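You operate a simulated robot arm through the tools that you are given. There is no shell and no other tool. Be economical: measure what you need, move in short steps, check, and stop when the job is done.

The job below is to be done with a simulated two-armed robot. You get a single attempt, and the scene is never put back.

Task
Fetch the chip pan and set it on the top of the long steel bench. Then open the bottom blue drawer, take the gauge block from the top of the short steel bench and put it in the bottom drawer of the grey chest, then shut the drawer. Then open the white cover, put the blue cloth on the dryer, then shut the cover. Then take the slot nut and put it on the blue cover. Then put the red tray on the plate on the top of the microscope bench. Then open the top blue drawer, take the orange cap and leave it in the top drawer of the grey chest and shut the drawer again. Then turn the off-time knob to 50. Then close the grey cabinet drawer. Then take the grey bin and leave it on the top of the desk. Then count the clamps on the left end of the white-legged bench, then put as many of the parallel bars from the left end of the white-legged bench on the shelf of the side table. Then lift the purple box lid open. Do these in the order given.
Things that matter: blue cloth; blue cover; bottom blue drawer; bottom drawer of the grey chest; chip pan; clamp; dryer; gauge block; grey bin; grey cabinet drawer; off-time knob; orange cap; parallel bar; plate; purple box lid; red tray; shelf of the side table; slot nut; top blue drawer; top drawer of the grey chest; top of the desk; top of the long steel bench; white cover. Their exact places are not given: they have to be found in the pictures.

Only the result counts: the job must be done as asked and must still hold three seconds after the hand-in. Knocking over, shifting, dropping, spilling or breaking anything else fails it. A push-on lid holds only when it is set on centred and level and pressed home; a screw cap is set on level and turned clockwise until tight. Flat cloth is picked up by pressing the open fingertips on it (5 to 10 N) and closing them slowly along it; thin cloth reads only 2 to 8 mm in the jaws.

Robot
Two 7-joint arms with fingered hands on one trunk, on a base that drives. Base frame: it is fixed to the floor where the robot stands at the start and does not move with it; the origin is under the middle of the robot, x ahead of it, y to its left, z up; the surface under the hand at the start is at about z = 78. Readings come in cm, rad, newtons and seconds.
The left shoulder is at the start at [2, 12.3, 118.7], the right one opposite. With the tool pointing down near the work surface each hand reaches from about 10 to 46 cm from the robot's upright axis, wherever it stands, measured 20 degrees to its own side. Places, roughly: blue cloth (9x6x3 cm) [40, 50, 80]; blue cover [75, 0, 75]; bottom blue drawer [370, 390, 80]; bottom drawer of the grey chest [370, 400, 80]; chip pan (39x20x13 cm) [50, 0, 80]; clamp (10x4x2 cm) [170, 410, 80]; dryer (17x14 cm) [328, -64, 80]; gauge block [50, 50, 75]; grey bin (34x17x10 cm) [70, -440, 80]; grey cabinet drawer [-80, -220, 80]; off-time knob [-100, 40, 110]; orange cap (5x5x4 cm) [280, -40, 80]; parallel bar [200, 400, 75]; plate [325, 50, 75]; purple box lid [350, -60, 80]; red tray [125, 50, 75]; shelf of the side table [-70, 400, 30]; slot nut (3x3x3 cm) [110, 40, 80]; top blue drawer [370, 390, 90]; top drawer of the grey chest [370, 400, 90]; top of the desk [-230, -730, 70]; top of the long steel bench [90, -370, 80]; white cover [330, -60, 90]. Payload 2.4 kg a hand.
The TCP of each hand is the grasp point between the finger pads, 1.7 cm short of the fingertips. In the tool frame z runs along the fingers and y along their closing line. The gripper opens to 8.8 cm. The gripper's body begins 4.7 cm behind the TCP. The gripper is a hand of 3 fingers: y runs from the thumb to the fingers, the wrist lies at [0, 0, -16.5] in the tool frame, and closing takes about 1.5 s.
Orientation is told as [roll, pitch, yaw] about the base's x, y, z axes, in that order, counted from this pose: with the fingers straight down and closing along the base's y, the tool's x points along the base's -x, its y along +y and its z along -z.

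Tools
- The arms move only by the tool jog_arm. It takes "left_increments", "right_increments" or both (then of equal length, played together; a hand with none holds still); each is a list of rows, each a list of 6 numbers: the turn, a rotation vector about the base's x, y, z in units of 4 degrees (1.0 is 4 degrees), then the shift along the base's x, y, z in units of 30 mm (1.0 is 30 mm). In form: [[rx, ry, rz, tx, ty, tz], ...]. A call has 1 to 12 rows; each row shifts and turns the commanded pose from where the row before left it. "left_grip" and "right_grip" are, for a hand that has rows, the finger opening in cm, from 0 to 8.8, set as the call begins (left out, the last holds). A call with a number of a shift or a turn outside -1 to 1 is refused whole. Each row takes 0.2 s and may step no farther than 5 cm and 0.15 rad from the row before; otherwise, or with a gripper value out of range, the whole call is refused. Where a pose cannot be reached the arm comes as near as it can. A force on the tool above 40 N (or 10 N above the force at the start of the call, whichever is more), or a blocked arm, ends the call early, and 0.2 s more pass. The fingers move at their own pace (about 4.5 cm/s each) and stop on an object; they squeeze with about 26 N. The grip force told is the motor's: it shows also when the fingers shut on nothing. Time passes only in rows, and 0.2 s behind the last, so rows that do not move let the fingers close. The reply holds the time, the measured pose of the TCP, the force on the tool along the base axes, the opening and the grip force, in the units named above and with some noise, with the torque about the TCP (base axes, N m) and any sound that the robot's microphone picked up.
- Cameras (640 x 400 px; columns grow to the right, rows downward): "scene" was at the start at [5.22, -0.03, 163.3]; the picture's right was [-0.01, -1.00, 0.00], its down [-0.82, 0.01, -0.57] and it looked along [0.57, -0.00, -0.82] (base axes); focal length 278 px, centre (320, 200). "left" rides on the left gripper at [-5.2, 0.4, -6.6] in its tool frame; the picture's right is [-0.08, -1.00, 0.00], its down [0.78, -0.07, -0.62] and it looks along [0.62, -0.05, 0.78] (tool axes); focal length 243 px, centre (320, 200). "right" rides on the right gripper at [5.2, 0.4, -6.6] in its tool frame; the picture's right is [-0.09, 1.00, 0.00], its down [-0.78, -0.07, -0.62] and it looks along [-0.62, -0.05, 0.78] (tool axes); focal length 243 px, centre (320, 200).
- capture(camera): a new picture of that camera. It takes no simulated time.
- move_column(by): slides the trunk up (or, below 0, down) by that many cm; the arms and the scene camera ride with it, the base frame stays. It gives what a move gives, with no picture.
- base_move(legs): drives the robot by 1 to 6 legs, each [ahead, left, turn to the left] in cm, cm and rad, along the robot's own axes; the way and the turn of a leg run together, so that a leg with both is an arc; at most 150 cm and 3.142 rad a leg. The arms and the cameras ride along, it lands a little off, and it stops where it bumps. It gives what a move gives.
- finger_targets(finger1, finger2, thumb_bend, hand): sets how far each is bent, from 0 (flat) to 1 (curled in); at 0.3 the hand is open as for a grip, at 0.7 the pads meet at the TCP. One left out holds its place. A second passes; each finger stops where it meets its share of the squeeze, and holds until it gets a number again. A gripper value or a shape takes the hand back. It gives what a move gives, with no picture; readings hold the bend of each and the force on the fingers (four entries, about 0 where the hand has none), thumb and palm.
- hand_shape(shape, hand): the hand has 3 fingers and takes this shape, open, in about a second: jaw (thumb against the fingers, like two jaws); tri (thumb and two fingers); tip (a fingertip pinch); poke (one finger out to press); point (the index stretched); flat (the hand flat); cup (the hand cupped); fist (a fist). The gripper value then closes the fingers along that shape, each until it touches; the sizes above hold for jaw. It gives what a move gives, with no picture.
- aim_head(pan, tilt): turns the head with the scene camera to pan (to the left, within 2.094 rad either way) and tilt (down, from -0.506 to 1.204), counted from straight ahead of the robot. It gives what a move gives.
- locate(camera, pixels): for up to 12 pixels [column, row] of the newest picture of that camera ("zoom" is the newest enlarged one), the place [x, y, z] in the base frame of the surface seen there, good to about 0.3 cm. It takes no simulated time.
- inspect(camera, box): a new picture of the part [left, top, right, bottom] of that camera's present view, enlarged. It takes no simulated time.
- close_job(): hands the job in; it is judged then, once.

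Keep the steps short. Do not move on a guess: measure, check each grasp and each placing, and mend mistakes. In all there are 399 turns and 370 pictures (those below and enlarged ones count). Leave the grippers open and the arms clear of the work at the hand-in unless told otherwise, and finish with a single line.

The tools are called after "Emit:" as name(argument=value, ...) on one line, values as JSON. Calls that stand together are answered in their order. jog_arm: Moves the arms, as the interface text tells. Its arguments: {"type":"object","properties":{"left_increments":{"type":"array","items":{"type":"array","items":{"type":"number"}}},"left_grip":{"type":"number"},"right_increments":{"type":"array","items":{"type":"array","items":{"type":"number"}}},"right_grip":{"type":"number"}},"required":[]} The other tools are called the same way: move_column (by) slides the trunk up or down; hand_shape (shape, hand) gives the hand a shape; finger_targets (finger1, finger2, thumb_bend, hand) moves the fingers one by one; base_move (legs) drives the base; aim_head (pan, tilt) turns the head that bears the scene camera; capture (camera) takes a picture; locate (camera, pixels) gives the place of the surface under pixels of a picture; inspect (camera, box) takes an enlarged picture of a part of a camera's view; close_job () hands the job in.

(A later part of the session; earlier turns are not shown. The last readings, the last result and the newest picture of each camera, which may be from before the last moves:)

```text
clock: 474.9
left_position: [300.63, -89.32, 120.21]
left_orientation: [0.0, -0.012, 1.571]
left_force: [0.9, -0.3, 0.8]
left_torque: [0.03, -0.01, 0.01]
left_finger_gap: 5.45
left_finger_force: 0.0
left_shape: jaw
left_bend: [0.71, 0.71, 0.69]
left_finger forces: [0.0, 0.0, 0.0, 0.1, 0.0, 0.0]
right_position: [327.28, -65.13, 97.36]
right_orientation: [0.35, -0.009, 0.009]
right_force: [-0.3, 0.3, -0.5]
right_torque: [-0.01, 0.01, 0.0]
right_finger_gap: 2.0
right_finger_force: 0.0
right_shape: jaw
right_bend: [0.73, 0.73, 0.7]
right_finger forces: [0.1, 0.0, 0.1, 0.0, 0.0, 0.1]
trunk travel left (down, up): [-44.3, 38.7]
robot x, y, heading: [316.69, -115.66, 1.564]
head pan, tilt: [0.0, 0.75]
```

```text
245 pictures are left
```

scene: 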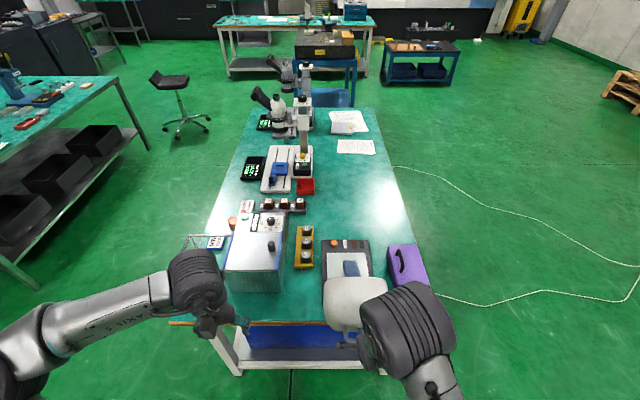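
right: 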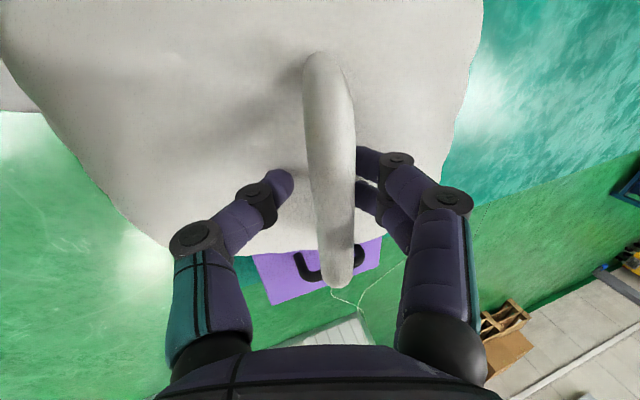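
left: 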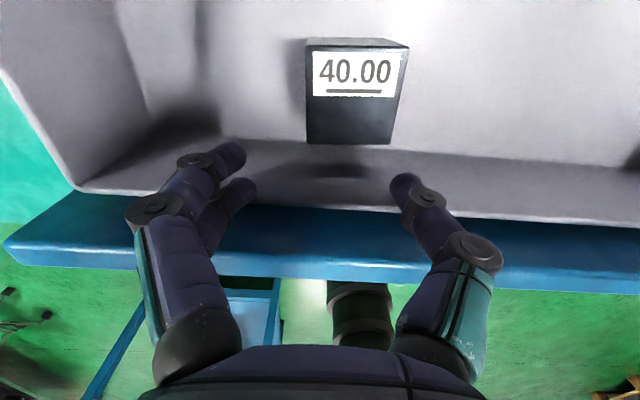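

Emit:
base_move(legs=[[3, 0, 0]])

Emit:
jog_arm(right_increments=[[0, 0, 0, 0, 0.2, -0.3], [0, 0, 0, 0, 0.25, -0.3]])

Emit:
capture(camera="right")

Emit:
locate(camera="right", pixels=[[330, 100], [330, 160], [240, 120], [430, 100]])

```text
clock: 475.8
left_position: [300.49, -86.14, 120.14]
left_orientation: [-0.001, -0.009, 1.573]
left_force: [-0.1, -0.6, 0.5]
left_torque: [-0.04, 0.0, -0.01]
left_finger_gap: 5.48
left_finger_force: 0.1
left_shape: jaw
left_bend: [0.71, 0.71, 0.69]
left_finger forces: [0.0, 0.0, 0.0, 0.1, 0.0, 0.0]
right_position: [327.28, -61.76, 97.36]
right_orientation: [0.347, -0.009, 0.012]
right_force: [0.2, 0.6, -0.3]
right_torque: [-0.03, 0.01, 0.05]
right_finger_gap: 2.01
right_finger_force: 0.1
right_shape: jaw
right_bend: [0.73, 0.73, 0.7]
right_finger forces: [0.0, 0.0, 0.0, 0.1, 0.0, 0.1]
trunk travel left (down, up): [-44.3, 38.7]
robot x, y, heading: [316.87, -112.62, 1.57]
head pan, tilt: [0.0, 0.75]
```

```text
clock: 476.4
left_position: [300.62, -86.35, 120.27]
left_orientation: [0.001, -0.014, 1.577]
left_force: [-1.3, 0.0, 0.6]
left_torque: [-0.01, 0.01, 0.02]
left_finger_gap: 5.46
left_finger_force: 0.1
left_shape: jaw
left_bend: [0.71, 0.71, 0.69]
left_finger forces: [0.0, 0.0, 0.1, 0.1, 0.0, 0.0]
right_position: [327.16, -60.92, 95.66]
right_orientation: [0.35, -0.009, 0.012]
right_force: [-0.2, 0.5, 0.6]
right_torque: [0.04, 0.0, 0.0]
right_finger_gap: 2.02
right_finger_force: 0.0
right_shape: jaw
right_bend: [0.73, 0.73, 0.7]
right_finger forces: [0.1, 0.1, 0.0, 0.0, 0.0, 0.0]
trunk travel left (down, up): [-44.3, 38.7]
robot x, y, heading: [316.75, -112.8, 1.568]
head pan, tilt: [0.0, 0.75]
```

```text
244 pictures are left
```

right: 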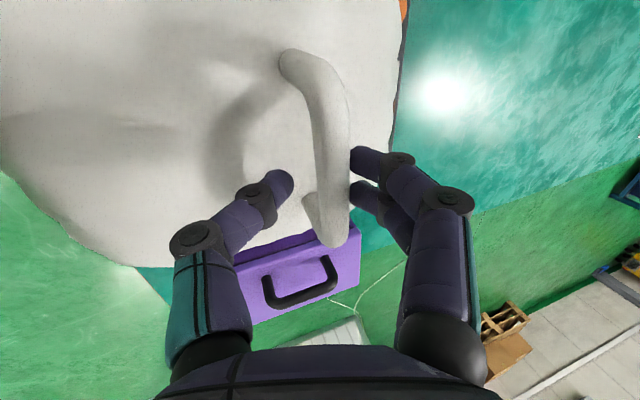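

```text
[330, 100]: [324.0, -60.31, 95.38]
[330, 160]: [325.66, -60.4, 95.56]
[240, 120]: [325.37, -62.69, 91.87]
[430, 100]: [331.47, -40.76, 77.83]
```

Bar is back at (−60.4, 95.5): the cover is shut. Open and withdraw along the fingers.

Emit:
jog_arm(right_increments=[[0, 0, 0, 0, 0, 0], [0, 0, 0, 0, 0, 0], [0, 0, 0, 0, -0.2, 0.55], [0, 0, 0, 0, -0.2, 0.55], [0, 0, 0, 0, -0.2, 0.55], [0, 0, 0, 0, -0.2, 0.55], [0, 0, 0, 0, -0.7, 0.3], [0, 0, 0, 0, -0.9, 0]], right_grip=3.5)

Emit:
base_move(legs=[[-35, 0, 0]])

Emit:
capture(camera="scene")

Emit:
inspect(camera="scene", box=[270, 160, 430, 280])

```text
clock: 478.1
left_position: [300.68, -86.36, 120.3]
left_orientation: [-0.001, -0.013, 1.576]
left_force: [0.6, -0.4, -0.1]
left_torque: [0.02, 0.0, 0.02]
left_finger_gap: 5.47
left_finger_force: 0.1
left_shape: jaw
left_bend: [0.71, 0.71, 0.69]
left_finger forces: [0.1, 0.1, 0.1, 0.0, 0.0, 0.0]
right_position: [327.22, -68.04, 103.0]
right_orientation: [0.352, -0.009, 0.012]
right_force: [0.5, 0.0, 0.0]
right_torque: [-0.01, -0.02, 0.0]
right_finger_gap: 3.48
right_finger_force: 0.0
right_shape: jaw
right_bend: [0.73, 0.73, 0.7]
right_finger forces: [0.0, 0.0, 0.0, 0.0, 0.0, 0.0]
trunk travel left (down, up): [-44.3, 38.7]
robot x, y, heading: [317.06, -112.78, 1.568]
head pan, tilt: [0.0, 0.75]
```

```text
clock: 480.4
left_position: [300.53, -121.79, 120.29]
left_orientation: [-0.001, -0.014, 1.573]
left_force: [0.0, -1.0, -0.2]
left_torque: [0.0, 0.01, 0.01]
left_finger_gap: 5.47
left_finger_force: 0.1
left_shape: jaw
left_bend: [0.71, 0.71, 0.69]
left_finger forces: [0.0, 0.1, 0.1, 0.1, 0.1, 0.0]
right_position: [327.07, -103.51, 102.99]
right_orientation: [0.35, -0.009, 0.009]
right_force: [0.1, 0.0, 0.3]
right_torque: [-0.03, -0.01, -0.03]
right_finger_gap: 3.46
right_finger_force: 0.0
right_shape: jaw
right_bend: [0.73, 0.73, 0.7]
right_finger forces: [0.0, 0.1, 0.0, 0.0, 0.0, 0.0]
trunk travel left (down, up): [-44.3, 38.7]
robot x, y, heading: [316.55, -147.97, 1.565]
head pan, tilt: [0.0, 0.75]
```

```text
243 pictures are left
```

scene: 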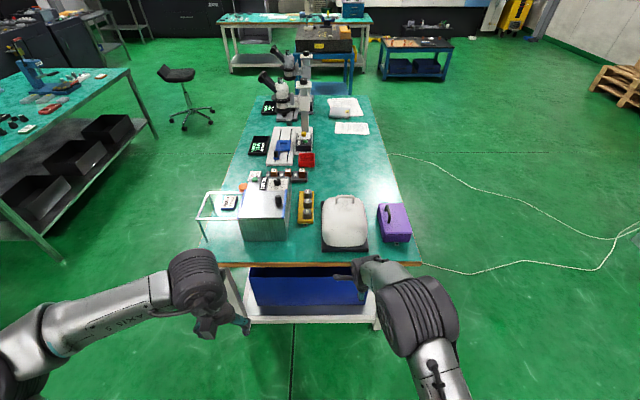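

```text
3.33 times, centred on (350, 220) of scene
```

zoom: 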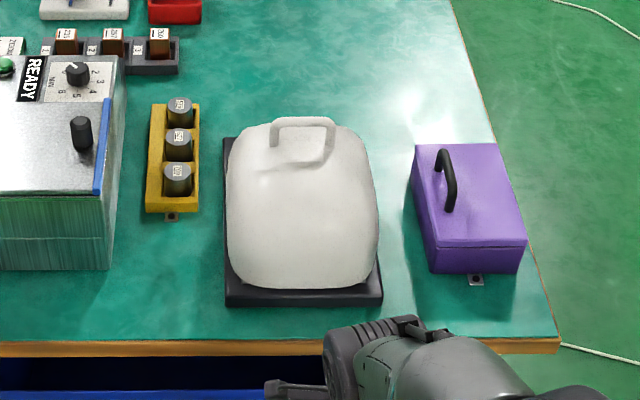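

Cover shut with the cloth inside. Next the slot nut: go to the far (+x) side of the short bench, facing −x.

Emit:
base_move(legs=[[0, 0, 1.576], [116, 0, 0], [0, -100, 0], [0, -90, 0]])

Emit:
aim_head(pan=0, tilt=0.7)

Emit:
capture(camera="scene")

Emit:
inspect(camera="scene", box=[200, 150, 440, 300])

```text
clock: 499.4
left_position: [172.3, 24.96, 120.2]
left_orientation: [0.0, -0.013, -3.129]
left_force: [0.3, -0.5, -0.3]
left_torque: [0.03, 0.03, 0.01]
left_finger_gap: 5.49
left_finger_force: 0.1
left_shape: jaw
left_bend: [0.71, 0.71, 0.69]
left_finger forces: [0.0, 0.1, 0.0, 0.1, 0.0, 0.1]
right_position: [153.6, 51.37, 103.02]
right_orientation: [0.35, -0.009, 1.593]
right_force: [0.5, -0.4, -0.3]
right_torque: [0.03, 0.03, -0.03]
right_finger_gap: 3.47
right_finger_force: 0.1
right_shape: jaw
right_bend: [0.73, 0.73, 0.7]
right_finger forces: [0.0, 0.1, 0.1, 0.0, 0.1, 0.0]
trunk travel left (down, up): [-44.3, 38.7]
robot x, y, heading: [198.23, 41.43, -3.137]
head pan, tilt: [0.0, 0.75]
```

```text
clock: 500.0
left_position: [172.35, 24.94, 120.23]
left_orientation: [0.001, -0.012, -3.127]
left_force: [-0.4, 0.4, -0.2]
left_torque: [-0.02, -0.03, 0.02]
left_finger_gap: 5.48
left_finger_force: 0.0
left_shape: jaw
left_bend: [0.71, 0.71, 0.69]
left_finger forces: [0.1, 0.1, 0.0, 0.0, 0.0, 0.0]
right_position: [153.67, 51.28, 103.1]
right_orientation: [0.349, -0.008, 1.594]
right_force: [-0.6, 0.4, 0.1]
right_torque: [0.04, -0.01, 0.0]
right_finger_gap: 3.46
right_finger_force: 0.2
right_shape: jaw
right_bend: [0.73, 0.73, 0.7]
right_finger forces: [0.0, 0.0, 0.1, 0.0, 0.0, 0.0]
trunk travel left (down, up): [-44.3, 38.7]
robot x, y, heading: [198.56, 41.5, -3.129]
head pan, tilt: [0.0, 0.7]
```

```text
241 pictures are left
```

scene: 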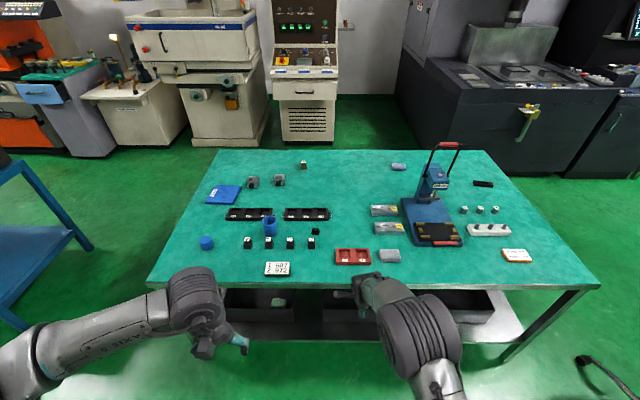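

```text
2.67 times, centred on (320, 225) of scene
```

zoom: 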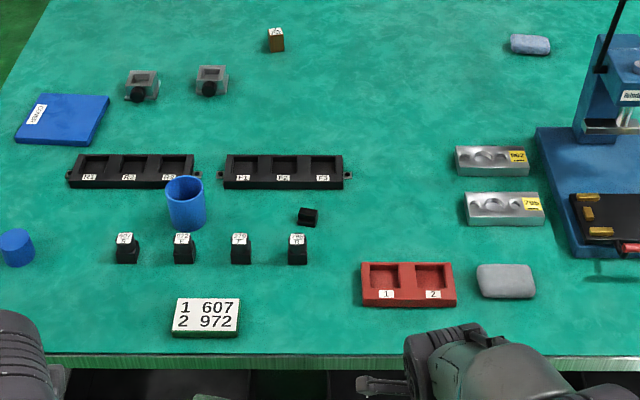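

Emit:
locate(camera="zoom", pixels=[[308, 213], [300, 222], [317, 220], [297, 260], [240, 255], [410, 285], [365, 265], [455, 270], [455, 305], [363, 305], [300, 355], [60, 118]])

Emit:
inspect(camera="scene", box=[290, 210, 350, 260])

```text
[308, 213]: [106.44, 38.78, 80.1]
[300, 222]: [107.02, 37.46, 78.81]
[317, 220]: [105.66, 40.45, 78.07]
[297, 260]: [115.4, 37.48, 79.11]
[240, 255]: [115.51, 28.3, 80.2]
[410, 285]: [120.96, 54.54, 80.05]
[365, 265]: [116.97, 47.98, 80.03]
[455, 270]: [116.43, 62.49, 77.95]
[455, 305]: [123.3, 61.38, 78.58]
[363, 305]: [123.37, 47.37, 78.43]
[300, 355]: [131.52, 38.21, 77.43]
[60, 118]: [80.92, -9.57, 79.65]
```

```text
8.00 times, centred on (320, 235) of scene
```

zoom: 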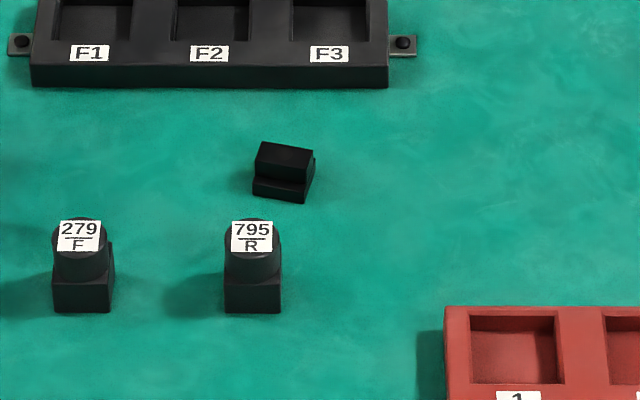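

The slot nut is the black T-piece at (106.4, 39). I'll use the left hand tilted 20° forward. First tuck/raise the right hand and tilt the left.

Emit:
jog_arm(left_increments=[[0, 1, 0, 0, 0, 0], [0, 1, 0, 0, 0, 0], [0, 1, 0, 0, 0, 0], [0, 1, 0, 0, 0, 0], [0, 1, 0, 0, 0, 0], [0, 0, 0, 0, 0, 0]], right_increments=[[0, 0, 0, 0.9, 0, 0.6], [0, 0, 0, 0.9, 0, 0.6], [0, 0, 0, 0.9, 0, 0.8], [0, 0, 0, 0.6, 0, 0.9], [0, 0, 0, 0, 0, 0.9], [0, 0, 0, 0, 0, 0.9]], left_grip=6)

Emit:
base_move(legs=[[41, -10, -0.008]])

Emit:
move_column(by=-18)

Emit:
capture(camera="scene")

```text
clock: 501.4
left_position: [172.28, 24.94, 120.21]
left_orientation: [-0.008, -0.364, -3.126]
left_force: [0.3, -0.6, -0.5]
left_torque: [-0.03, 0.02, 0.01]
left_finger_gap: 5.95
left_finger_force: 0.1
left_shape: jaw
left_bend: [0.69, 0.69, 0.65]
left_finger forces: [0.0, 0.0, 0.0, 0.1, 0.0, 0.1]
right_position: [163.64, 51.36, 117.13]
right_orientation: [0.345, -0.009, 1.594]
right_force: [-0.2, 0.0, -0.1]
right_torque: [-0.01, -0.02, 0.0]
right_finger_gap: 3.45
right_finger_force: 0.0
right_shape: jaw
right_bend: [0.73, 0.73, 0.7]
right_finger forces: [0.1, 0.0, 0.0, 0.1, 0.1, 0.0]
trunk travel left (down, up): [-44.3, 38.7]
robot x, y, heading: [198.39, 41.24, -3.137]
head pan, tilt: [0.0, 0.7]
```

```text
clock: 504.0
left_position: [130.85, 34.95, 120.19]
left_orientation: [-0.005, -0.362, -3.131]
left_force: [0.9, -0.5, -0.6]
left_torque: [0.03, 0.02, 0.03]
left_finger_gap: 5.96
left_finger_force: 0.0
left_shape: jaw
left_bend: [0.69, 0.69, 0.65]
left_finger forces: [0.1, 0.0, 0.0, 0.1, 0.1, 0.1]
right_position: [122.39, 61.35, 117.16]
right_orientation: [0.349, -0.007, 1.588]
right_force: [0.2, 0.0, 0.6]
right_torque: [0.02, -0.01, -0.01]
right_finger_gap: 3.5
right_finger_force: 0.0
right_shape: jaw
right_bend: [0.73, 0.73, 0.7]
right_finger forces: [0.0, 0.0, 0.0, 0.0, 0.1, 0.1]
trunk travel left (down, up): [-44.3, 38.7]
robot x, y, heading: [157.27, 51.12, -3.14]
head pan, tilt: [0.0, 0.7]
```

```text
clock: 506.0
left_position: [130.98, 34.93, 102.27]
left_orientation: [-0.003, -0.362, -3.131]
left_force: [-0.2, -0.6, 0.4]
left_torque: [0.01, 0.03, 0.0]
left_finger_gap: 5.95
left_finger_force: 0.0
left_shape: jaw
left_bend: [0.69, 0.69, 0.65]
left_finger forces: [0.0, 0.1, 0.0, 0.0, 0.0, 0.0]
right_position: [122.46, 61.33, 99.06]
right_orientation: [0.349, -0.009, 1.587]
right_force: [0.3, -0.3, 1.4]
right_torque: [0.03, 0.0, -0.04]
right_finger_gap: 3.46
right_finger_force: 0.0
right_shape: jaw
right_bend: [0.73, 0.73, 0.7]
right_finger forces: [0.1, 0.0, 0.1, 0.0, 0.0, 0.1]
trunk travel left (down, up): [-26.3, 56.7]
robot x, y, heading: [157.38, 51.32, -3.137]
head pan, tilt: [0.0, 0.7]
```

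```text
238 pictures are left
```

scene: 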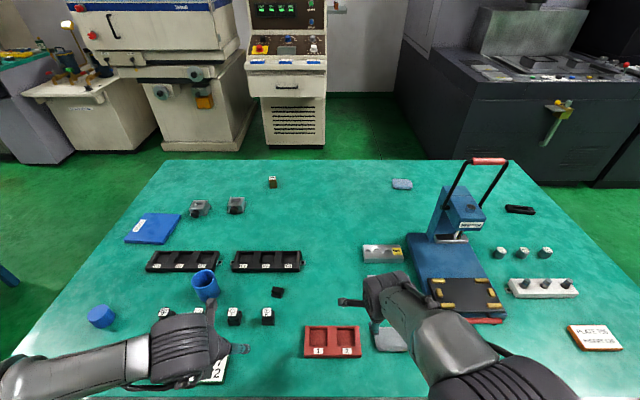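

Emit:
jog_arm(left_increments=[[0, 0, 0, -1, 0.17, -0.25], [0, 0, 0, -1, 0.17, -0.25], [0, 0, 0, -1, 0.17, -0.25], [0, 0, 0, -1, 0.17, -0.25], [0, 0, 0, -1, 0.17, -0.25], [0, 0, 0, -1, 0.17, -0.25], [0, 0, 0, -1, 0.17, -0.25], [0, 0, 0, -0.9, 0.17, -0.25], [0, 0, 0, 0, 0, -0.9], [0, 0, 0, 0, 0, -0.9]])

Emit:
capture(camera="left")

```text
clock: 508.2
left_position: [107.29, 38.99, 90.74]
left_orientation: [-0.007, -0.362, -3.132]
left_force: [-0.8, -0.2, 0.0]
left_torque: [0.03, -0.02, -0.02]
left_finger_gap: 5.97
left_finger_force: 0.0
left_shape: jaw
left_bend: [0.69, 0.69, 0.65]
left_finger forces: [0.0, 0.0, 0.0, 0.0, 0.1, 0.0]
right_position: [122.54, 61.25, 99.12]
right_orientation: [0.35, -0.007, 1.588]
right_force: [0.3, 0.0, -0.3]
right_torque: [0.01, 0.03, 0.02]
right_finger_gap: 3.48
right_finger_force: 0.1
right_shape: jaw
right_bend: [0.73, 0.73, 0.7]
right_finger forces: [0.0, 0.1, 0.0, 0.1, 0.0, 0.1]
trunk travel left (down, up): [-26.3, 56.7]
robot x, y, heading: [157.23, 51.42, -3.138]
head pan, tilt: [0.0, 0.7]
```

```text
237 pictures are left
```

left: 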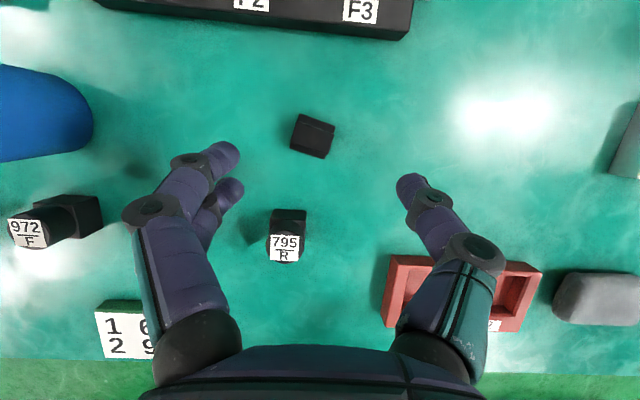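

Emit:
locate(camera="left", pixels=[[313, 128], [300, 120], [330, 130], [295, 148], [322, 156], [288, 232]])

Emit:
inspect(camera="left", box=[260, 90, 380, 180])

```text
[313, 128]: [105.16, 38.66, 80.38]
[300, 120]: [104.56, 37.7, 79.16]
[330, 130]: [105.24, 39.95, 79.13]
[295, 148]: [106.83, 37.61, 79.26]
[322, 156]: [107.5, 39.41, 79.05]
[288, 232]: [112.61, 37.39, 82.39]
```

```text
4.44 times, centred on (320, 135) of left
```

zoom: 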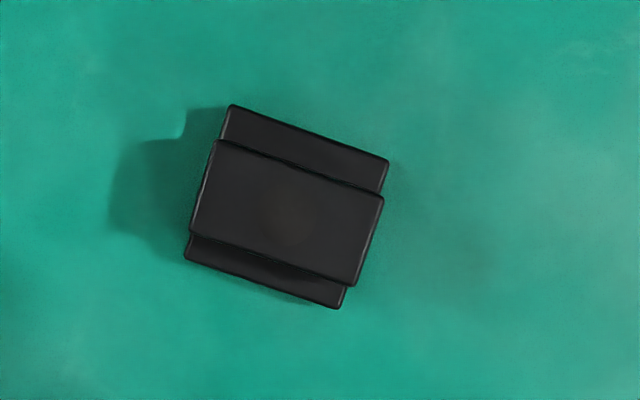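

Nut rotated ≈17°; rotate the hand by −17° about z, then lower.

Emit:
jog_arm(left_increments=[[0, 0, -0.85, -0.1, -0.05, 0], [0, 0, -0.85, -0.1, -0.03, 0], [0, 0, -0.85, -0.1, -0.03, -0.5], [0, 0, -0.85, -0.1, 0, -0.7], [0, 0, -0.85, 0, 0, -0.7], [0, 0, 0, 0, 0, -0.7], [0, 0, 0, 0, 0, -0.5]])

Emit:
capture(camera="left")

```text
clock: 509.8
left_position: [106.08, 38.71, 81.48]
left_orientation: [-0.005, -0.362, 2.857]
left_force: [-0.2, -0.4, 0.0]
left_torque: [0.01, 0.0, 0.04]
left_finger_gap: 5.99
left_finger_force: 0.1
left_shape: jaw
left_bend: [0.69, 0.69, 0.65]
left_finger forces: [0.0, 0.0, 0.0, 0.0, 0.1, 0.0]
right_position: [122.44, 61.35, 99.1]
right_orientation: [0.351, -0.009, 1.589]
right_force: [0.1, 0.4, 0.4]
right_torque: [-0.02, -0.02, 0.02]
right_finger_gap: 3.46
right_finger_force: 0.0
right_shape: jaw
right_bend: [0.73, 0.73, 0.7]
right_finger forces: [0.0, 0.0, 0.1, 0.0, 0.0, 0.0]
trunk travel left (down, up): [-26.3, 56.7]
robot x, y, heading: [157.07, 50.97, -3.138]
head pan, tilt: [0.0, 0.7]
```

```text
235 pictures are left
```

left: 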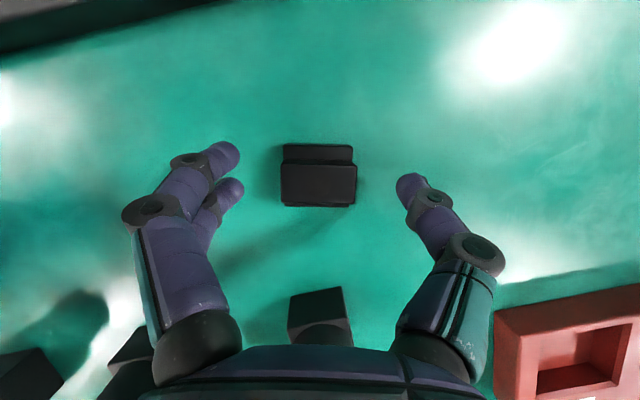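

Emit:
jog_arm(left_increments=[[0, 0, 0, -0.05, 0, -0.5], [0, 0, 0, 0, 0, 0]])

Emit:
jog_arm(left_increments=[[0, 0, 0, 0, 0, 0], [0, 0, 0, 0, 0, 0], [0, 0, 0, 0, 0, 0], [0, 0, 0, 0, 0, 0], [0, 0, 0, 0, 0, 0], [0, 0, 0, 0, 0, 0], [0, 0, 0, 0, 0, 0.5], [0, 0, 0, 0, 0, 0.8], [0, 0, 0, 0, 0, 0.8]], left_grip=0)

Emit:
capture(camera="left")

```text
clock: 510.4
left_position: [105.87, 38.74, 79.93]
left_orientation: [-0.005, -0.364, 2.855]
left_force: [0.3, 0.0, 1.7]
left_torque: [-0.09, -0.01, -0.01]
left_finger_gap: 5.97
left_finger_force: 0.0
left_shape: jaw
left_bend: [0.69, 0.69, 0.65]
left_finger forces: [0.0, 2.3, 0.1, 0.0, 0.0, 0.1]
right_position: [122.55, 61.33, 99.04]
right_orientation: [0.349, -0.009, 1.59]
right_force: [0.0, -0.3, 0.3]
right_torque: [-0.01, 0.0, -0.01]
right_finger_gap: 3.48
right_finger_force: 0.2
right_shape: jaw
right_bend: [0.73, 0.73, 0.7]
right_finger forces: [0.1, 0.0, 0.0, 0.0, 0.0, 0.0]
trunk travel left (down, up): [-26.3, 56.7]
robot x, y, heading: [157.29, 51.43, -3.128]
head pan, tilt: [0.0, 0.7]
```

```text
clock: 512.4
left_position: [105.96, 38.8, 86.37]
left_orientation: [-0.004, -0.362, 2.855]
left_force: [0.1, -0.2, -1.2]
left_torque: [0.03, -0.03, -0.02]
left_finger_gap: 2.24
left_finger_force: 26.2
left_shape: jaw
left_bend: [0.72, 0.73, 0.7]
left_finger forces: [16.6, 11.0, 0.1, 0.1, 23.8, 0.1]
right_position: [122.45, 61.22, 99.03]
right_orientation: [0.349, -0.009, 1.589]
right_force: [0.0, -0.4, -0.3]
right_torque: [-0.01, 0.02, 0.01]
right_finger_gap: 3.48
right_finger_force: 0.1
right_shape: jaw
right_bend: [0.73, 0.73, 0.7]
right_finger forces: [0.0, 0.0, 0.0, 0.0, 0.1, 0.0]
trunk travel left (down, up): [-26.3, 56.7]
robot x, y, heading: [157.52, 51.08, -3.138]
head pan, tilt: [0.0, 0.7]
```

```text
234 pictures are left
```

left: 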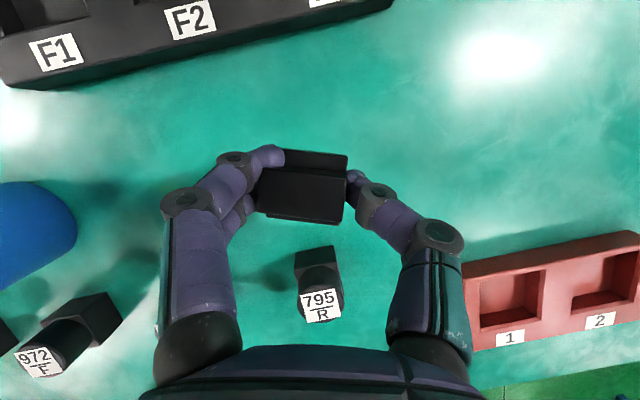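

Got the nut (gap 2.2). Raise, retract and drive round to the −y side of the bench by the blue cover.

Emit:
move_column(by=14)

Emit:
jog_arm(left_increments=[[0, 0, 0, 0.9, 0, 0], [0, 0, 0, 0.9, 0, 0], [0, 0, 0, 0.9, 0, 0], [0, 0, 0, 0.9, 0, 0]])

Emit:
base_move(legs=[[-41, 0, 0], [0, 136, 0], [106, 0, 0], [0, 0, -1.57]])

Emit:
aim_head(pan=0.1, tilt=0.85)

Emit:
capture(camera="scene")

```text
clock: 514.1
left_position: [105.89, 38.72, 100.37]
left_orientation: [-0.008, -0.361, 2.856]
left_force: [-0.2, 0.0, -1.4]
left_torque: [-0.01, 0.02, -0.01]
left_finger_gap: 2.25
left_finger_force: 26.4
left_shape: jaw
left_bend: [0.72, 0.73, 0.7]
left_finger forces: [16.7, 11.0, 0.0, 0.0, 23.8, 0.0]
right_position: [122.59, 61.28, 113.02]
right_orientation: [0.348, -0.009, 1.589]
right_force: [-0.2, -0.2, 0.5]
right_torque: [-0.02, 0.01, 0.01]
right_finger_gap: 3.46
right_finger_force: 0.1
right_shape: jaw
right_bend: [0.73, 0.73, 0.7]
right_finger forces: [0.1, 0.0, 0.0, 0.1, 0.0, 0.1]
trunk travel left (down, up): [-40.3, 42.7]
robot x, y, heading: [157.09, 51.05, -3.139]
head pan, tilt: [0.0, 0.7]
```

```text
clock: 515.1
left_position: [116.76, 38.65, 100.39]
left_orientation: [-0.007, -0.361, 2.856]
left_force: [-0.9, -0.9, -1.6]
left_torque: [0.0, 0.02, 0.03]
left_finger_gap: 2.26
left_finger_force: 26.1
left_shape: jaw
left_bend: [0.72, 0.73, 0.7]
left_finger forces: [15.6, 11.0, 0.0, 0.0, 23.8, 0.1]
right_position: [122.43, 61.21, 113.07]
right_orientation: [0.348, -0.009, 1.588]
right_force: [0.0, 0.2, -0.7]
right_torque: [0.03, -0.03, 0.04]
right_finger_gap: 3.48
right_finger_force: 0.0
right_shape: jaw
right_bend: [0.73, 0.73, 0.7]
right_finger forces: [0.0, 0.0, 0.0, 0.0, 0.1, 0.0]
trunk travel left (down, up): [-40.3, 42.7]
robot x, y, heading: [157.51, 51.36, -3.141]
head pan, tilt: [0.0, 0.7]
```

```text
clock: 532.9
left_position: [80.89, -47.4, 100.24]
left_orientation: [-0.008, -0.361, 1.292]
left_force: [0.0, 0.5, -1.0]
left_torque: [0.01, -0.05, -0.01]
left_finger_gap: 2.23
left_finger_force: 26.3
left_shape: jaw
left_bend: [0.72, 0.73, 0.7]
left_finger forces: [15.0, 11.0, 0.0, 0.0, 23.7, 0.0]
right_position: [103.43, -52.97, 113.15]
right_orientation: [0.35, -0.01, 0.026]
right_force: [0.2, -0.7, -0.6]
right_torque: [-0.02, 0.0, -0.02]
right_finger_gap: 3.46
right_finger_force: 0.0
right_shape: jaw
right_bend: [0.73, 0.73, 0.7]
right_finger forces: [0.0, 0.0, 0.0, 0.1, 0.1, 0.0]
trunk travel left (down, up): [-40.3, 42.7]
robot x, y, heading: [93.5, -88.0, 1.586]
head pan, tilt: [0.0, 0.7]
```

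```text
clock: 533.6
left_position: [80.9, -47.36, 100.36]
left_orientation: [-0.006, -0.361, 1.293]
left_force: [0.5, 0.9, -1.0]
left_torque: [0.01, -0.03, 0.01]
left_finger_gap: 2.24
left_finger_force: 25.9
left_shape: jaw
left_bend: [0.72, 0.73, 0.7]
left_finger forces: [14.9, 11.0, 0.0, 0.0, 23.7, 0.0]
right_position: [103.49, -52.93, 113.14]
right_orientation: [0.349, -0.008, 0.025]
right_force: [-0.5, 0.2, -0.1]
right_torque: [-0.01, 0.0, -0.03]
right_finger_gap: 3.48
right_finger_force: 0.0
right_shape: jaw
right_bend: [0.73, 0.73, 0.7]
right_finger forces: [0.0, 0.0, 0.0, 0.1, 0.0, 0.0]
trunk travel left (down, up): [-40.3, 42.7]
robot x, y, heading: [93.98, -87.8, 1.588]
head pan, tilt: [0.099, 0.85]
```

```text
233 pictures are left
```

scene: 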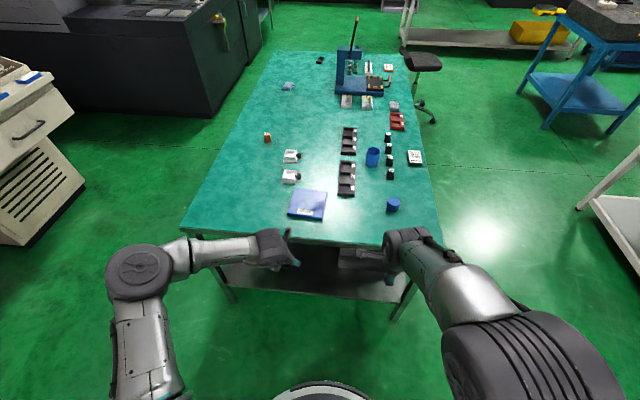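

Emit:
locate(camera="scene", pixels=[[297, 193], [326, 192], [290, 215], [322, 218], [308, 203], [310, 238]])

Emit:
base_move(legs=[[38, 0, -0.016]])

Emit:
capture(camera="left")

```text
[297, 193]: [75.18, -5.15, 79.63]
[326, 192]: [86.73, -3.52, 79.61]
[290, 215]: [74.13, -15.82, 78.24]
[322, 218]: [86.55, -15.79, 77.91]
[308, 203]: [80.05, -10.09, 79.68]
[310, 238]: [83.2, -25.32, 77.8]
```

```text
clock: 536.0
left_position: [81.47, -8.9, 100.32]
left_orientation: [-0.008, -0.362, 1.276]
left_force: [-0.2, 0.3, -1.0]
left_torque: [0.02, 0.0, -0.03]
left_finger_gap: 2.24
left_finger_force: 25.6
left_shape: jaw
left_bend: [0.72, 0.73, 0.7]
left_finger forces: [14.9, 11.0, 0.1, 0.0, 23.8, 0.0]
right_position: [103.89, -14.72, 113.16]
right_orientation: [0.349, -0.007, 0.009]
right_force: [1.1, 0.3, 0.7]
right_torque: [0.02, 0.01, -0.01]
right_finger_gap: 3.49
right_finger_force: 0.1
right_shape: jaw
right_bend: [0.73, 0.73, 0.7]
right_finger forces: [0.1, 0.0, 0.0, 0.0, 0.0, 0.0]
trunk travel left (down, up): [-40.3, 42.7]
robot x, y, heading: [93.68, -49.41, 1.565]
head pan, tilt: [0.099, 0.85]
```

```text
232 pictures are left
```

left: 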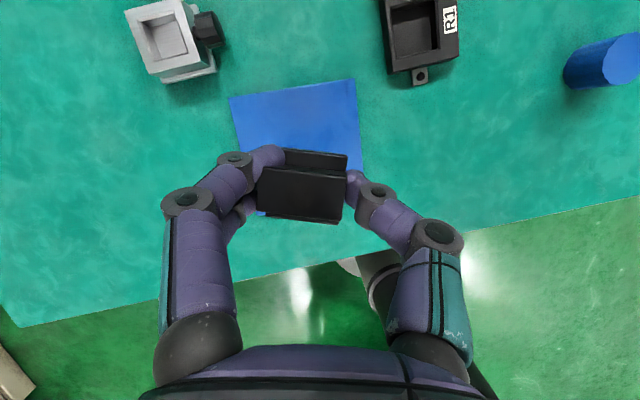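

Over the cover (centre 80.5,−9.8, top 79.65). Centre and lower.

Emit:
jog_arm(left_increments=[[0, 0, 0, -0.3, -0.3, 0], [0, 0, 0, 0, 0, 0]])

Emit:
move_column(by=-18)

Emit:
move_column(by=-0.5)

Emit:
capture(camera="left")

```text
clock: 536.6
left_position: [80.55, -9.77, 100.28]
left_orientation: [-0.004, -0.362, 1.275]
left_force: [0.2, -0.5, -0.8]
left_torque: [-0.02, 0.02, -0.03]
left_finger_gap: 2.23
left_finger_force: 26.6
left_shape: jaw
left_bend: [0.72, 0.73, 0.7]
left_finger forces: [14.9, 11.0, 0.0, 0.0, 23.8, 0.0]
right_position: [103.87, -14.82, 113.13]
right_orientation: [0.349, -0.009, 0.008]
right_force: [-0.4, -0.2, 1.0]
right_torque: [-0.04, 0.02, 0.0]
right_finger_gap: 3.44
right_finger_force: 0.0
right_shape: jaw
right_bend: [0.73, 0.73, 0.7]
right_finger forces: [0.0, 0.0, 0.1, 0.0, 0.0, 0.1]
trunk travel left (down, up): [-40.3, 42.7]
robot x, y, heading: [93.76, -49.45, 1.566]
head pan, tilt: [0.099, 0.85]
```

```text
clock: 538.6
left_position: [80.56, -9.85, 82.25]
left_orientation: [-0.004, -0.361, 1.277]
left_force: [0.1, -0.1, -1.2]
left_torque: [0.0, -0.01, -0.03]
left_finger_gap: 2.25
left_finger_force: 25.7
left_shape: jaw
left_bend: [0.72, 0.73, 0.7]
left_finger forces: [14.9, 11.0, 0.0, 0.0, 23.7, 0.0]
right_position: [103.83, -14.79, 95.05]
right_orientation: [0.35, -0.008, 0.009]
right_force: [-0.1, -0.6, 0.6]
right_torque: [0.01, -0.02, 0.03]
right_finger_gap: 3.46
right_finger_force: 0.0
right_shape: jaw
right_bend: [0.73, 0.73, 0.7]
right_finger forces: [0.0, 0.1, 0.1, 0.1, 0.0, 0.1]
trunk travel left (down, up): [-22.3, 60.7]
robot x, y, heading: [93.33, -49.76, 1.562]
head pan, tilt: [0.099, 0.85]
```

```text
clock: 539.2
left_position: [80.61, -9.71, 81.9]
left_orientation: [-0.005, -0.364, 1.277]
left_force: [0.7, -0.2, 1.9]
left_torque: [0.09, 0.03, 0.01]
left_finger_gap: 2.24
left_finger_force: 26.1
left_shape: jaw
left_bend: [0.72, 0.73, 0.7]
left_finger forces: [15.9, 11.1, 0.0, 0.1, 24.0, 0.1]
right_position: [104.04, -14.83, 94.59]
right_orientation: [0.349, -0.01, 0.009]
right_force: [-0.1, -0.5, -0.3]
right_torque: [0.01, -0.01, -0.01]
right_finger_gap: 3.48
right_finger_force: 0.0
right_shape: jaw
right_bend: [0.73, 0.73, 0.7]
right_finger forces: [0.1, 0.0, 0.0, 0.1, 0.1, 0.1]
trunk travel left (down, up): [-21.8, 61.2]
robot x, y, heading: [93.6, -49.5, 1.563]
head pan, tilt: [0.099, 0.85]
```

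```text
231 pictures are left
```

left: 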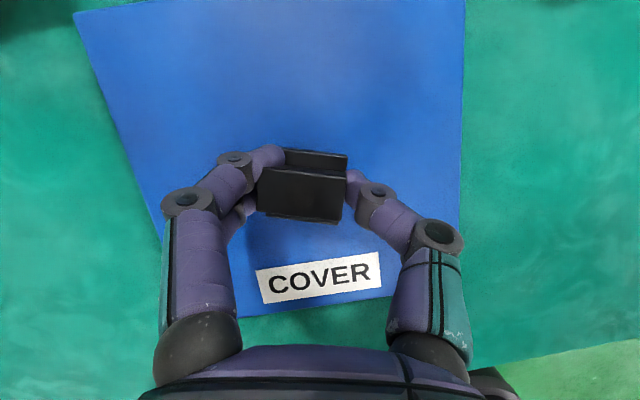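

Contact (1.9 N). Release gently and rise.

Emit:
jog_arm(left_increments=[[0, 0, 0, 0, 0, 0], [0, 0, 0, 0, 0, 0], [0, 0, 0, 0, 0, 0], [0, 0, 0, 0, 0, 0], [0, 0, 0, 0, 0, 0]], left_grip=5)

Emit:
move_column(by=15)

Emit:
capture(camera="left")

```text
clock: 540.4
left_position: [80.67, -9.95, 81.83]
left_orientation: [-0.008, -0.361, 1.275]
left_force: [0.1, 0.7, -0.8]
left_torque: [0.04, -0.01, 0.0]
left_finger_gap: 4.99
left_finger_force: 0.1
left_shape: jaw
left_bend: [0.72, 0.72, 0.7]
left_finger forces: [0.1, 0.0, 0.0, 0.0, 0.0, 0.1]
right_position: [104.11, -14.82, 94.61]
right_orientation: [0.35, -0.009, 0.007]
right_force: [-0.1, -0.8, 0.4]
right_torque: [0.03, 0.01, 0.01]
right_finger_gap: 3.45
right_finger_force: 0.0
right_shape: jaw
right_bend: [0.73, 0.73, 0.7]
right_finger forces: [0.1, 0.1, 0.0, 0.0, 0.0, 0.0]
trunk travel left (down, up): [-21.8, 61.2]
robot x, y, heading: [93.53, -49.14, 1.565]
head pan, tilt: [0.099, 0.85]
```

```text
clock: 542.1
left_position: [80.55, -9.8, 96.86]
left_orientation: [-0.007, -0.362, 1.276]
left_force: [0.4, -0.4, -0.1]
left_torque: [-0.01, -0.01, 0.01]
left_finger_gap: 4.95
left_finger_force: 0.1
left_shape: jaw
left_bend: [0.72, 0.72, 0.7]
left_finger forces: [0.0, 0.0, 0.0, 0.1, 0.1, 0.0]
right_position: [103.88, -14.79, 109.69]
right_orientation: [0.347, -0.009, 0.009]
right_force: [-0.5, 0.4, 0.3]
right_torque: [0.01, -0.01, -0.01]
right_finger_gap: 3.46
right_finger_force: 0.1
right_shape: jaw
right_bend: [0.73, 0.73, 0.7]
right_finger forces: [0.0, 0.1, 0.0, 0.0, 0.0, 0.0]
trunk travel left (down, up): [-36.8, 46.2]
robot x, y, heading: [93.71, -49.11, 1.564]
head pan, tilt: [0.099, 0.85]
```

```text
230 pictures are left
```

left: 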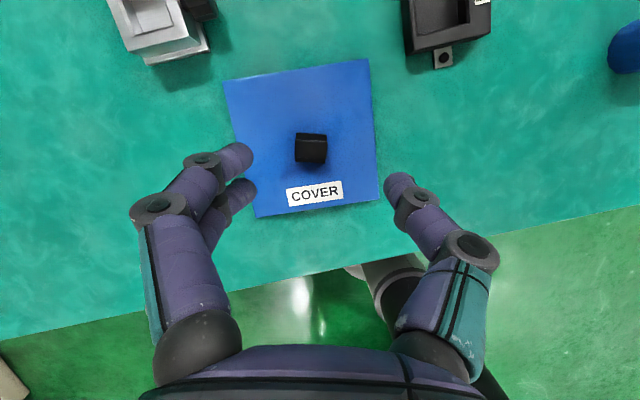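

Nut sits on the cover. Straighten both hands, then go fetch the red tray from the +x side.

Emit:
base_move(legs=[[-36, 0, 0]])

Emit:
jog_arm(left_increments=[[-1, 0, 0, 0, -0.5, 0.3], [-1, 0, 0, 0, -0.5, 0.3], [-1, 0, 0, 0, -0.5, 0.3], [-1, 0, 0, 0, 0, 0.3], [-1, 0, 0, 0, 0, 0.3], [0, 0, 1, 0, 0, 0], [0, 0, 1, 0, 0, 0], [0, 0, 1, 0, 0, 0], [0, 0, 1, 0, 0, 0]], right_increments=[[-1, 0, 0, 0, 0, 0], [-1, 0, 0, 0, 0, 0], [-1, 0, 0, 0, 0, 0], [-1, 0, 0, 0, 0, 0], [-1, 0, 0, 0, 0, 0], [0, 0, 0, 0, 0, 0], [0, 0, 0, 0, 0, 0], [0, 0, 0, 0, 0, 0], [0, 0, 0, 0, 0, 0]], right_grip=8.8)

Emit:
base_move(legs=[[0, -106, 0], [0, 0, 1.575], [0, -126, 0]])

Emit:
aim_head(pan=0, tilt=0.8)

Emit:
capture(camera="scene")

```text
clock: 544.4
left_position: [80.4, -46.03, 96.94]
left_orientation: [-0.007, -0.363, 1.277]
left_force: [0.4, -1.0, -0.4]
left_torque: [-0.01, -0.05, 0.02]
left_finger_gap: 4.96
left_finger_force: 0.0
left_shape: jaw
left_bend: [0.72, 0.72, 0.7]
left_finger forces: [0.1, 0.0, 0.0, 0.1, 0.0, 0.1]
right_position: [103.72, -51.01, 109.63]
right_orientation: [0.35, -0.007, 0.008]
right_force: [0.5, 0.3, 0.2]
right_torque: [-0.02, 0.0, 0.01]
right_finger_gap: 3.46
right_finger_force: 0.0
right_shape: jaw
right_bend: [0.73, 0.73, 0.7]
right_finger forces: [0.1, 0.1, 0.0, 0.0, 0.0, 0.0]
trunk travel left (down, up): [-36.8, 46.2]
robot x, y, heading: [93.35, -85.79, 1.566]
head pan, tilt: [0.099, 0.85]
```

```text
clock: 546.4
left_position: [80.32, -50.55, 101.32]
left_orientation: [-0.104, -0.026, 1.578]
left_force: [-0.1, -0.3, -0.4]
left_torque: [0.04, 0.0, 0.0]
left_finger_gap: 4.98
left_finger_force: 0.2
left_shape: jaw
left_bend: [0.72, 0.72, 0.7]
left_finger forces: [0.0, 0.1, 0.0, 0.1, 0.1, 0.0]
right_position: [103.72, -50.91, 109.73]
right_orientation: [0.0, -0.005, 0.011]
right_force: [-0.1, 0.5, -0.4]
right_torque: [0.0, -0.02, -0.02]
right_finger_gap: 8.79
right_finger_force: 0.0
right_shape: jaw
right_bend: [0.3, 0.3, 0.3]
right_finger forces: [0.0, 0.1, 0.0, 0.0, 0.0, 0.0]
trunk travel left (down, up): [-36.8, 46.2]
robot x, y, heading: [93.75, -85.67, 1.566]
head pan, tilt: [0.099, 0.85]
```

```text
clock: 561.7
left_position: [163.45, 27.88, 101.37]
left_orientation: [-0.106, -0.025, -3.116]
left_force: [-0.5, -0.1, -0.8]
left_torque: [0.0, -0.02, -0.02]
left_finger_gap: 4.96
left_finger_force: 0.0
left_shape: jaw
left_bend: [0.72, 0.72, 0.7]
left_finger forces: [0.0, 0.0, 0.1, 0.0, 0.0, 0.0]
right_position: [163.54, 51.19, 109.63]
right_orientation: [0.0, -0.005, 1.6]
right_force: [-0.4, 0.3, 0.0]
right_torque: [-0.02, -0.01, 0.02]
right_finger_gap: 8.81
right_finger_force: 0.0
right_shape: jaw
right_bend: [0.3, 0.3, 0.3]
right_finger forces: [0.0, 0.0, 0.1, 0.0, 0.1, 0.1]
trunk travel left (down, up): [-36.8, 46.2]
robot x, y, heading: [197.81, 41.97, -3.13]
head pan, tilt: [0.099, 0.85]
```

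```text
clock: 562.4
left_position: [163.45, 27.77, 101.28]
left_orientation: [-0.105, -0.026, -3.118]
left_force: [0.0, 0.3, 0.3]
left_torque: [0.0, 0.02, 0.01]
left_finger_gap: 4.98
left_finger_force: 0.1
left_shape: jaw
left_bend: [0.72, 0.72, 0.7]
left_finger forces: [0.0, 0.0, 0.0, 0.0, 0.1, 0.1]
right_position: [163.45, 51.21, 109.55]
right_orientation: [0.001, -0.004, 1.601]
right_force: [0.0, 0.1, 0.7]
right_torque: [0.0, -0.02, 0.07]
right_finger_gap: 8.77
right_finger_force: 0.1
right_shape: jaw
right_bend: [0.3, 0.3, 0.3]
right_finger forces: [0.0, 0.0, 0.0, 0.0, 0.0, 0.1]
trunk travel left (down, up): [-36.8, 46.2]
robot x, y, heading: [198.35, 41.39, -3.128]
head pan, tilt: [0.0, 0.799]
```

```text
229 pictures are left
```

scene: 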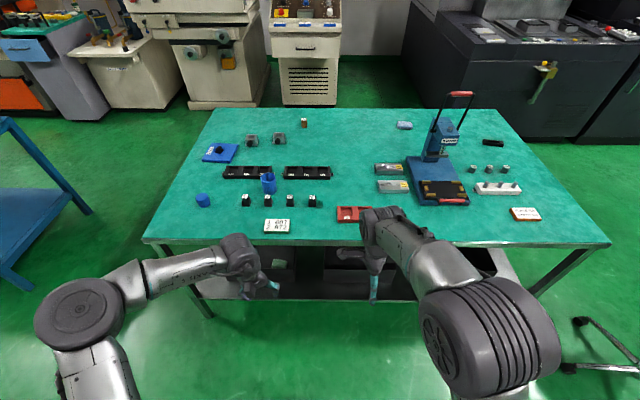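

Emit:
base_move(legs=[[40, 0, -0.012]])

Emit:
jog_arm(right_increments=[[0, 0, -0.3, 0, 0.6, -0.8], [0, 0, 0, 0, 0.5, -0.8], [0, 0, 0, 0, 0, -0.8], [0, 0, 0, 0, 0, -0.8]])

Emit:
capture(camera="right")

```text
clock: 564.9
left_position: [123.11, 27.78, 101.28]
left_orientation: [-0.107, -0.027, -3.127]
left_force: [-0.5, -0.3, -0.9]
left_torque: [-0.01, 0.02, 0.01]
left_finger_gap: 4.97
left_finger_force: 0.1
left_shape: jaw
left_bend: [0.72, 0.72, 0.7]
left_finger forces: [0.1, 0.1, 0.1, 0.0, 0.0, 0.0]
right_position: [123.35, 51.12, 109.49]
right_orientation: [0.0, -0.005, 1.593]
right_force: [-0.3, 0.4, 0.2]
right_torque: [-0.02, 0.01, 0.01]
right_finger_gap: 8.77
right_finger_force: 0.0
right_shape: jaw
right_bend: [0.3, 0.3, 0.3]
right_finger forces: [0.0, 0.0, 0.1, 0.1, 0.0, 0.0]
trunk travel left (down, up): [-36.8, 46.2]
robot x, y, heading: [158.3, 41.11, -3.135]
head pan, tilt: [0.0, 0.799]
```

```text
clock: 565.9
left_position: [123.22, 27.68, 101.3]
left_orientation: [-0.103, -0.028, -3.125]
left_force: [-0.1, -0.2, -0.3]
left_torque: [0.02, 0.02, 0.05]
left_finger_gap: 4.96
left_finger_force: 0.0
left_shape: jaw
left_bend: [0.72, 0.72, 0.7]
left_finger forces: [0.1, 0.0, 0.0, 0.0, 0.0, 0.0]
right_position: [123.2, 54.55, 99.99]
right_orientation: [0.0, -0.005, 1.573]
right_force: [0.6, -0.5, 0.3]
right_torque: [0.0, 0.03, -0.02]
right_finger_gap: 8.81
right_finger_force: 0.1
right_shape: jaw
right_bend: [0.3, 0.3, 0.3]
right_finger forces: [0.1, 0.0, 0.0, 0.1, 0.1, 0.0]
trunk travel left (down, up): [-36.8, 46.2]
robot x, y, heading: [158.21, 41.1, -3.138]
head pan, tilt: [0.0, 0.799]
```

```text
228 pictures are left
```

right: 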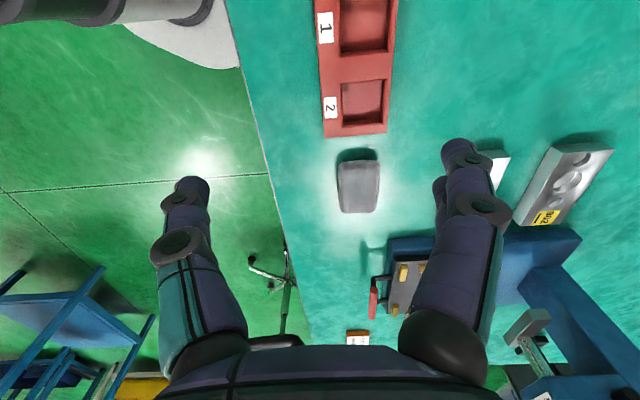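

Emit:
locate(camera="right", pixels=[[318, 15], [396, 10], [322, 130], [388, 127], [355, 70], [340, 30], [345, 155], [375, 155]])

Emit:
inspect(camera="scene", box=[260, 180, 440, 310])

```text
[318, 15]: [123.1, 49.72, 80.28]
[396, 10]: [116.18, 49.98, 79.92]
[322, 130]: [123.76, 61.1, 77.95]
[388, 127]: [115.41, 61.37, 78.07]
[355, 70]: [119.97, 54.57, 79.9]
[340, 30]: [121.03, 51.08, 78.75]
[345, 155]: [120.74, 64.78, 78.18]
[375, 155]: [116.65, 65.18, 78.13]
```

```text
3.08 times, centred on (350, 245) of scene
```

zoom: 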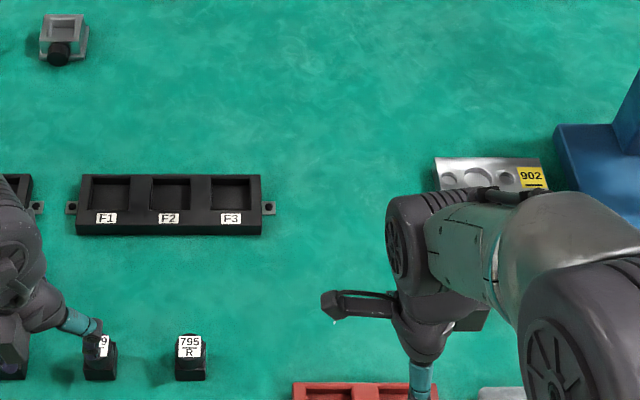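

Tray x 116.2–123.3, centre (119.75, 54.6), top 80.1. Align and lower with the arm.

Emit:
jog_arm(right_increments=[[0, 0, 0, -0.6, 0, -0.8], [0, 0, 0, -0.55, 0, -0.8], [0, 0, 0, 0, 0, -0.9], [0, 0, 0, 0, 0, -0.9], [0, 0, 0, 0, 0, -0.9]])

Emit:
capture(camera="right")

Emit:
inspect(camera="scene", box=[290, 230, 420, 330])

```text
clock: 567.1
left_position: [123.07, 27.73, 101.33]
left_orientation: [-0.106, -0.026, -3.127]
left_force: [0.0, -0.1, -0.6]
left_torque: [0.0, -0.03, 0.03]
left_finger_gap: 4.99
left_finger_force: 0.1
left_shape: jaw
left_bend: [0.72, 0.72, 0.7]
left_finger forces: [0.0, 0.1, 0.1, 0.0, 0.0, 0.0]
right_position: [120.02, 54.43, 87.08]
right_orientation: [0.0, -0.006, 1.572]
right_force: [0.0, -0.1, 0.8]
right_torque: [0.01, 0.0, 0.0]
right_finger_gap: 8.83
right_finger_force: 0.1
right_shape: jaw
right_bend: [0.3, 0.3, 0.3]
right_finger forces: [0.1, 0.0, 0.0, 0.1, 0.1, 0.0]
trunk travel left (down, up): [-36.8, 46.2]
robot x, y, heading: [157.97, 41.51, -3.137]
head pan, tilt: [0.0, 0.799]
```

```text
226 pictures are left
```

right: 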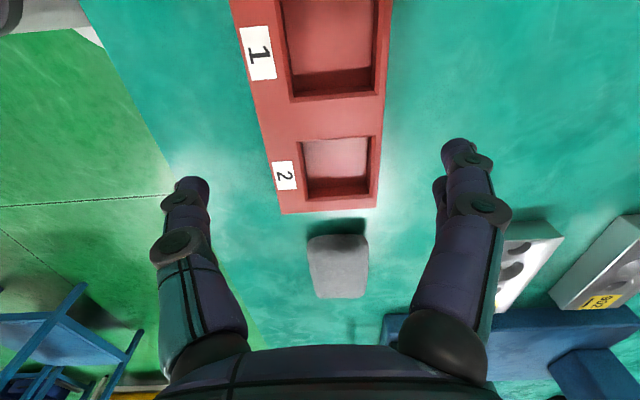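

```text
4.00 times, centred on (355, 280) of scene
```

zoom: 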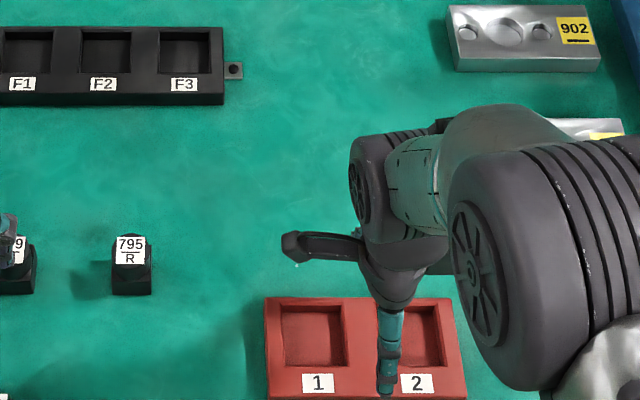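

Emit:
locate(camera="right", pixels=[[256, 95], [383, 95], [268, 140], [380, 140], [282, 205], [378, 200]])

```text
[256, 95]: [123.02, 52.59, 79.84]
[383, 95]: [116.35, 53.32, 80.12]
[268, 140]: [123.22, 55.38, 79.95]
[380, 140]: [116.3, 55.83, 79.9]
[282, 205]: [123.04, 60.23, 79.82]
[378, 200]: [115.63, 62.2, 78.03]
```

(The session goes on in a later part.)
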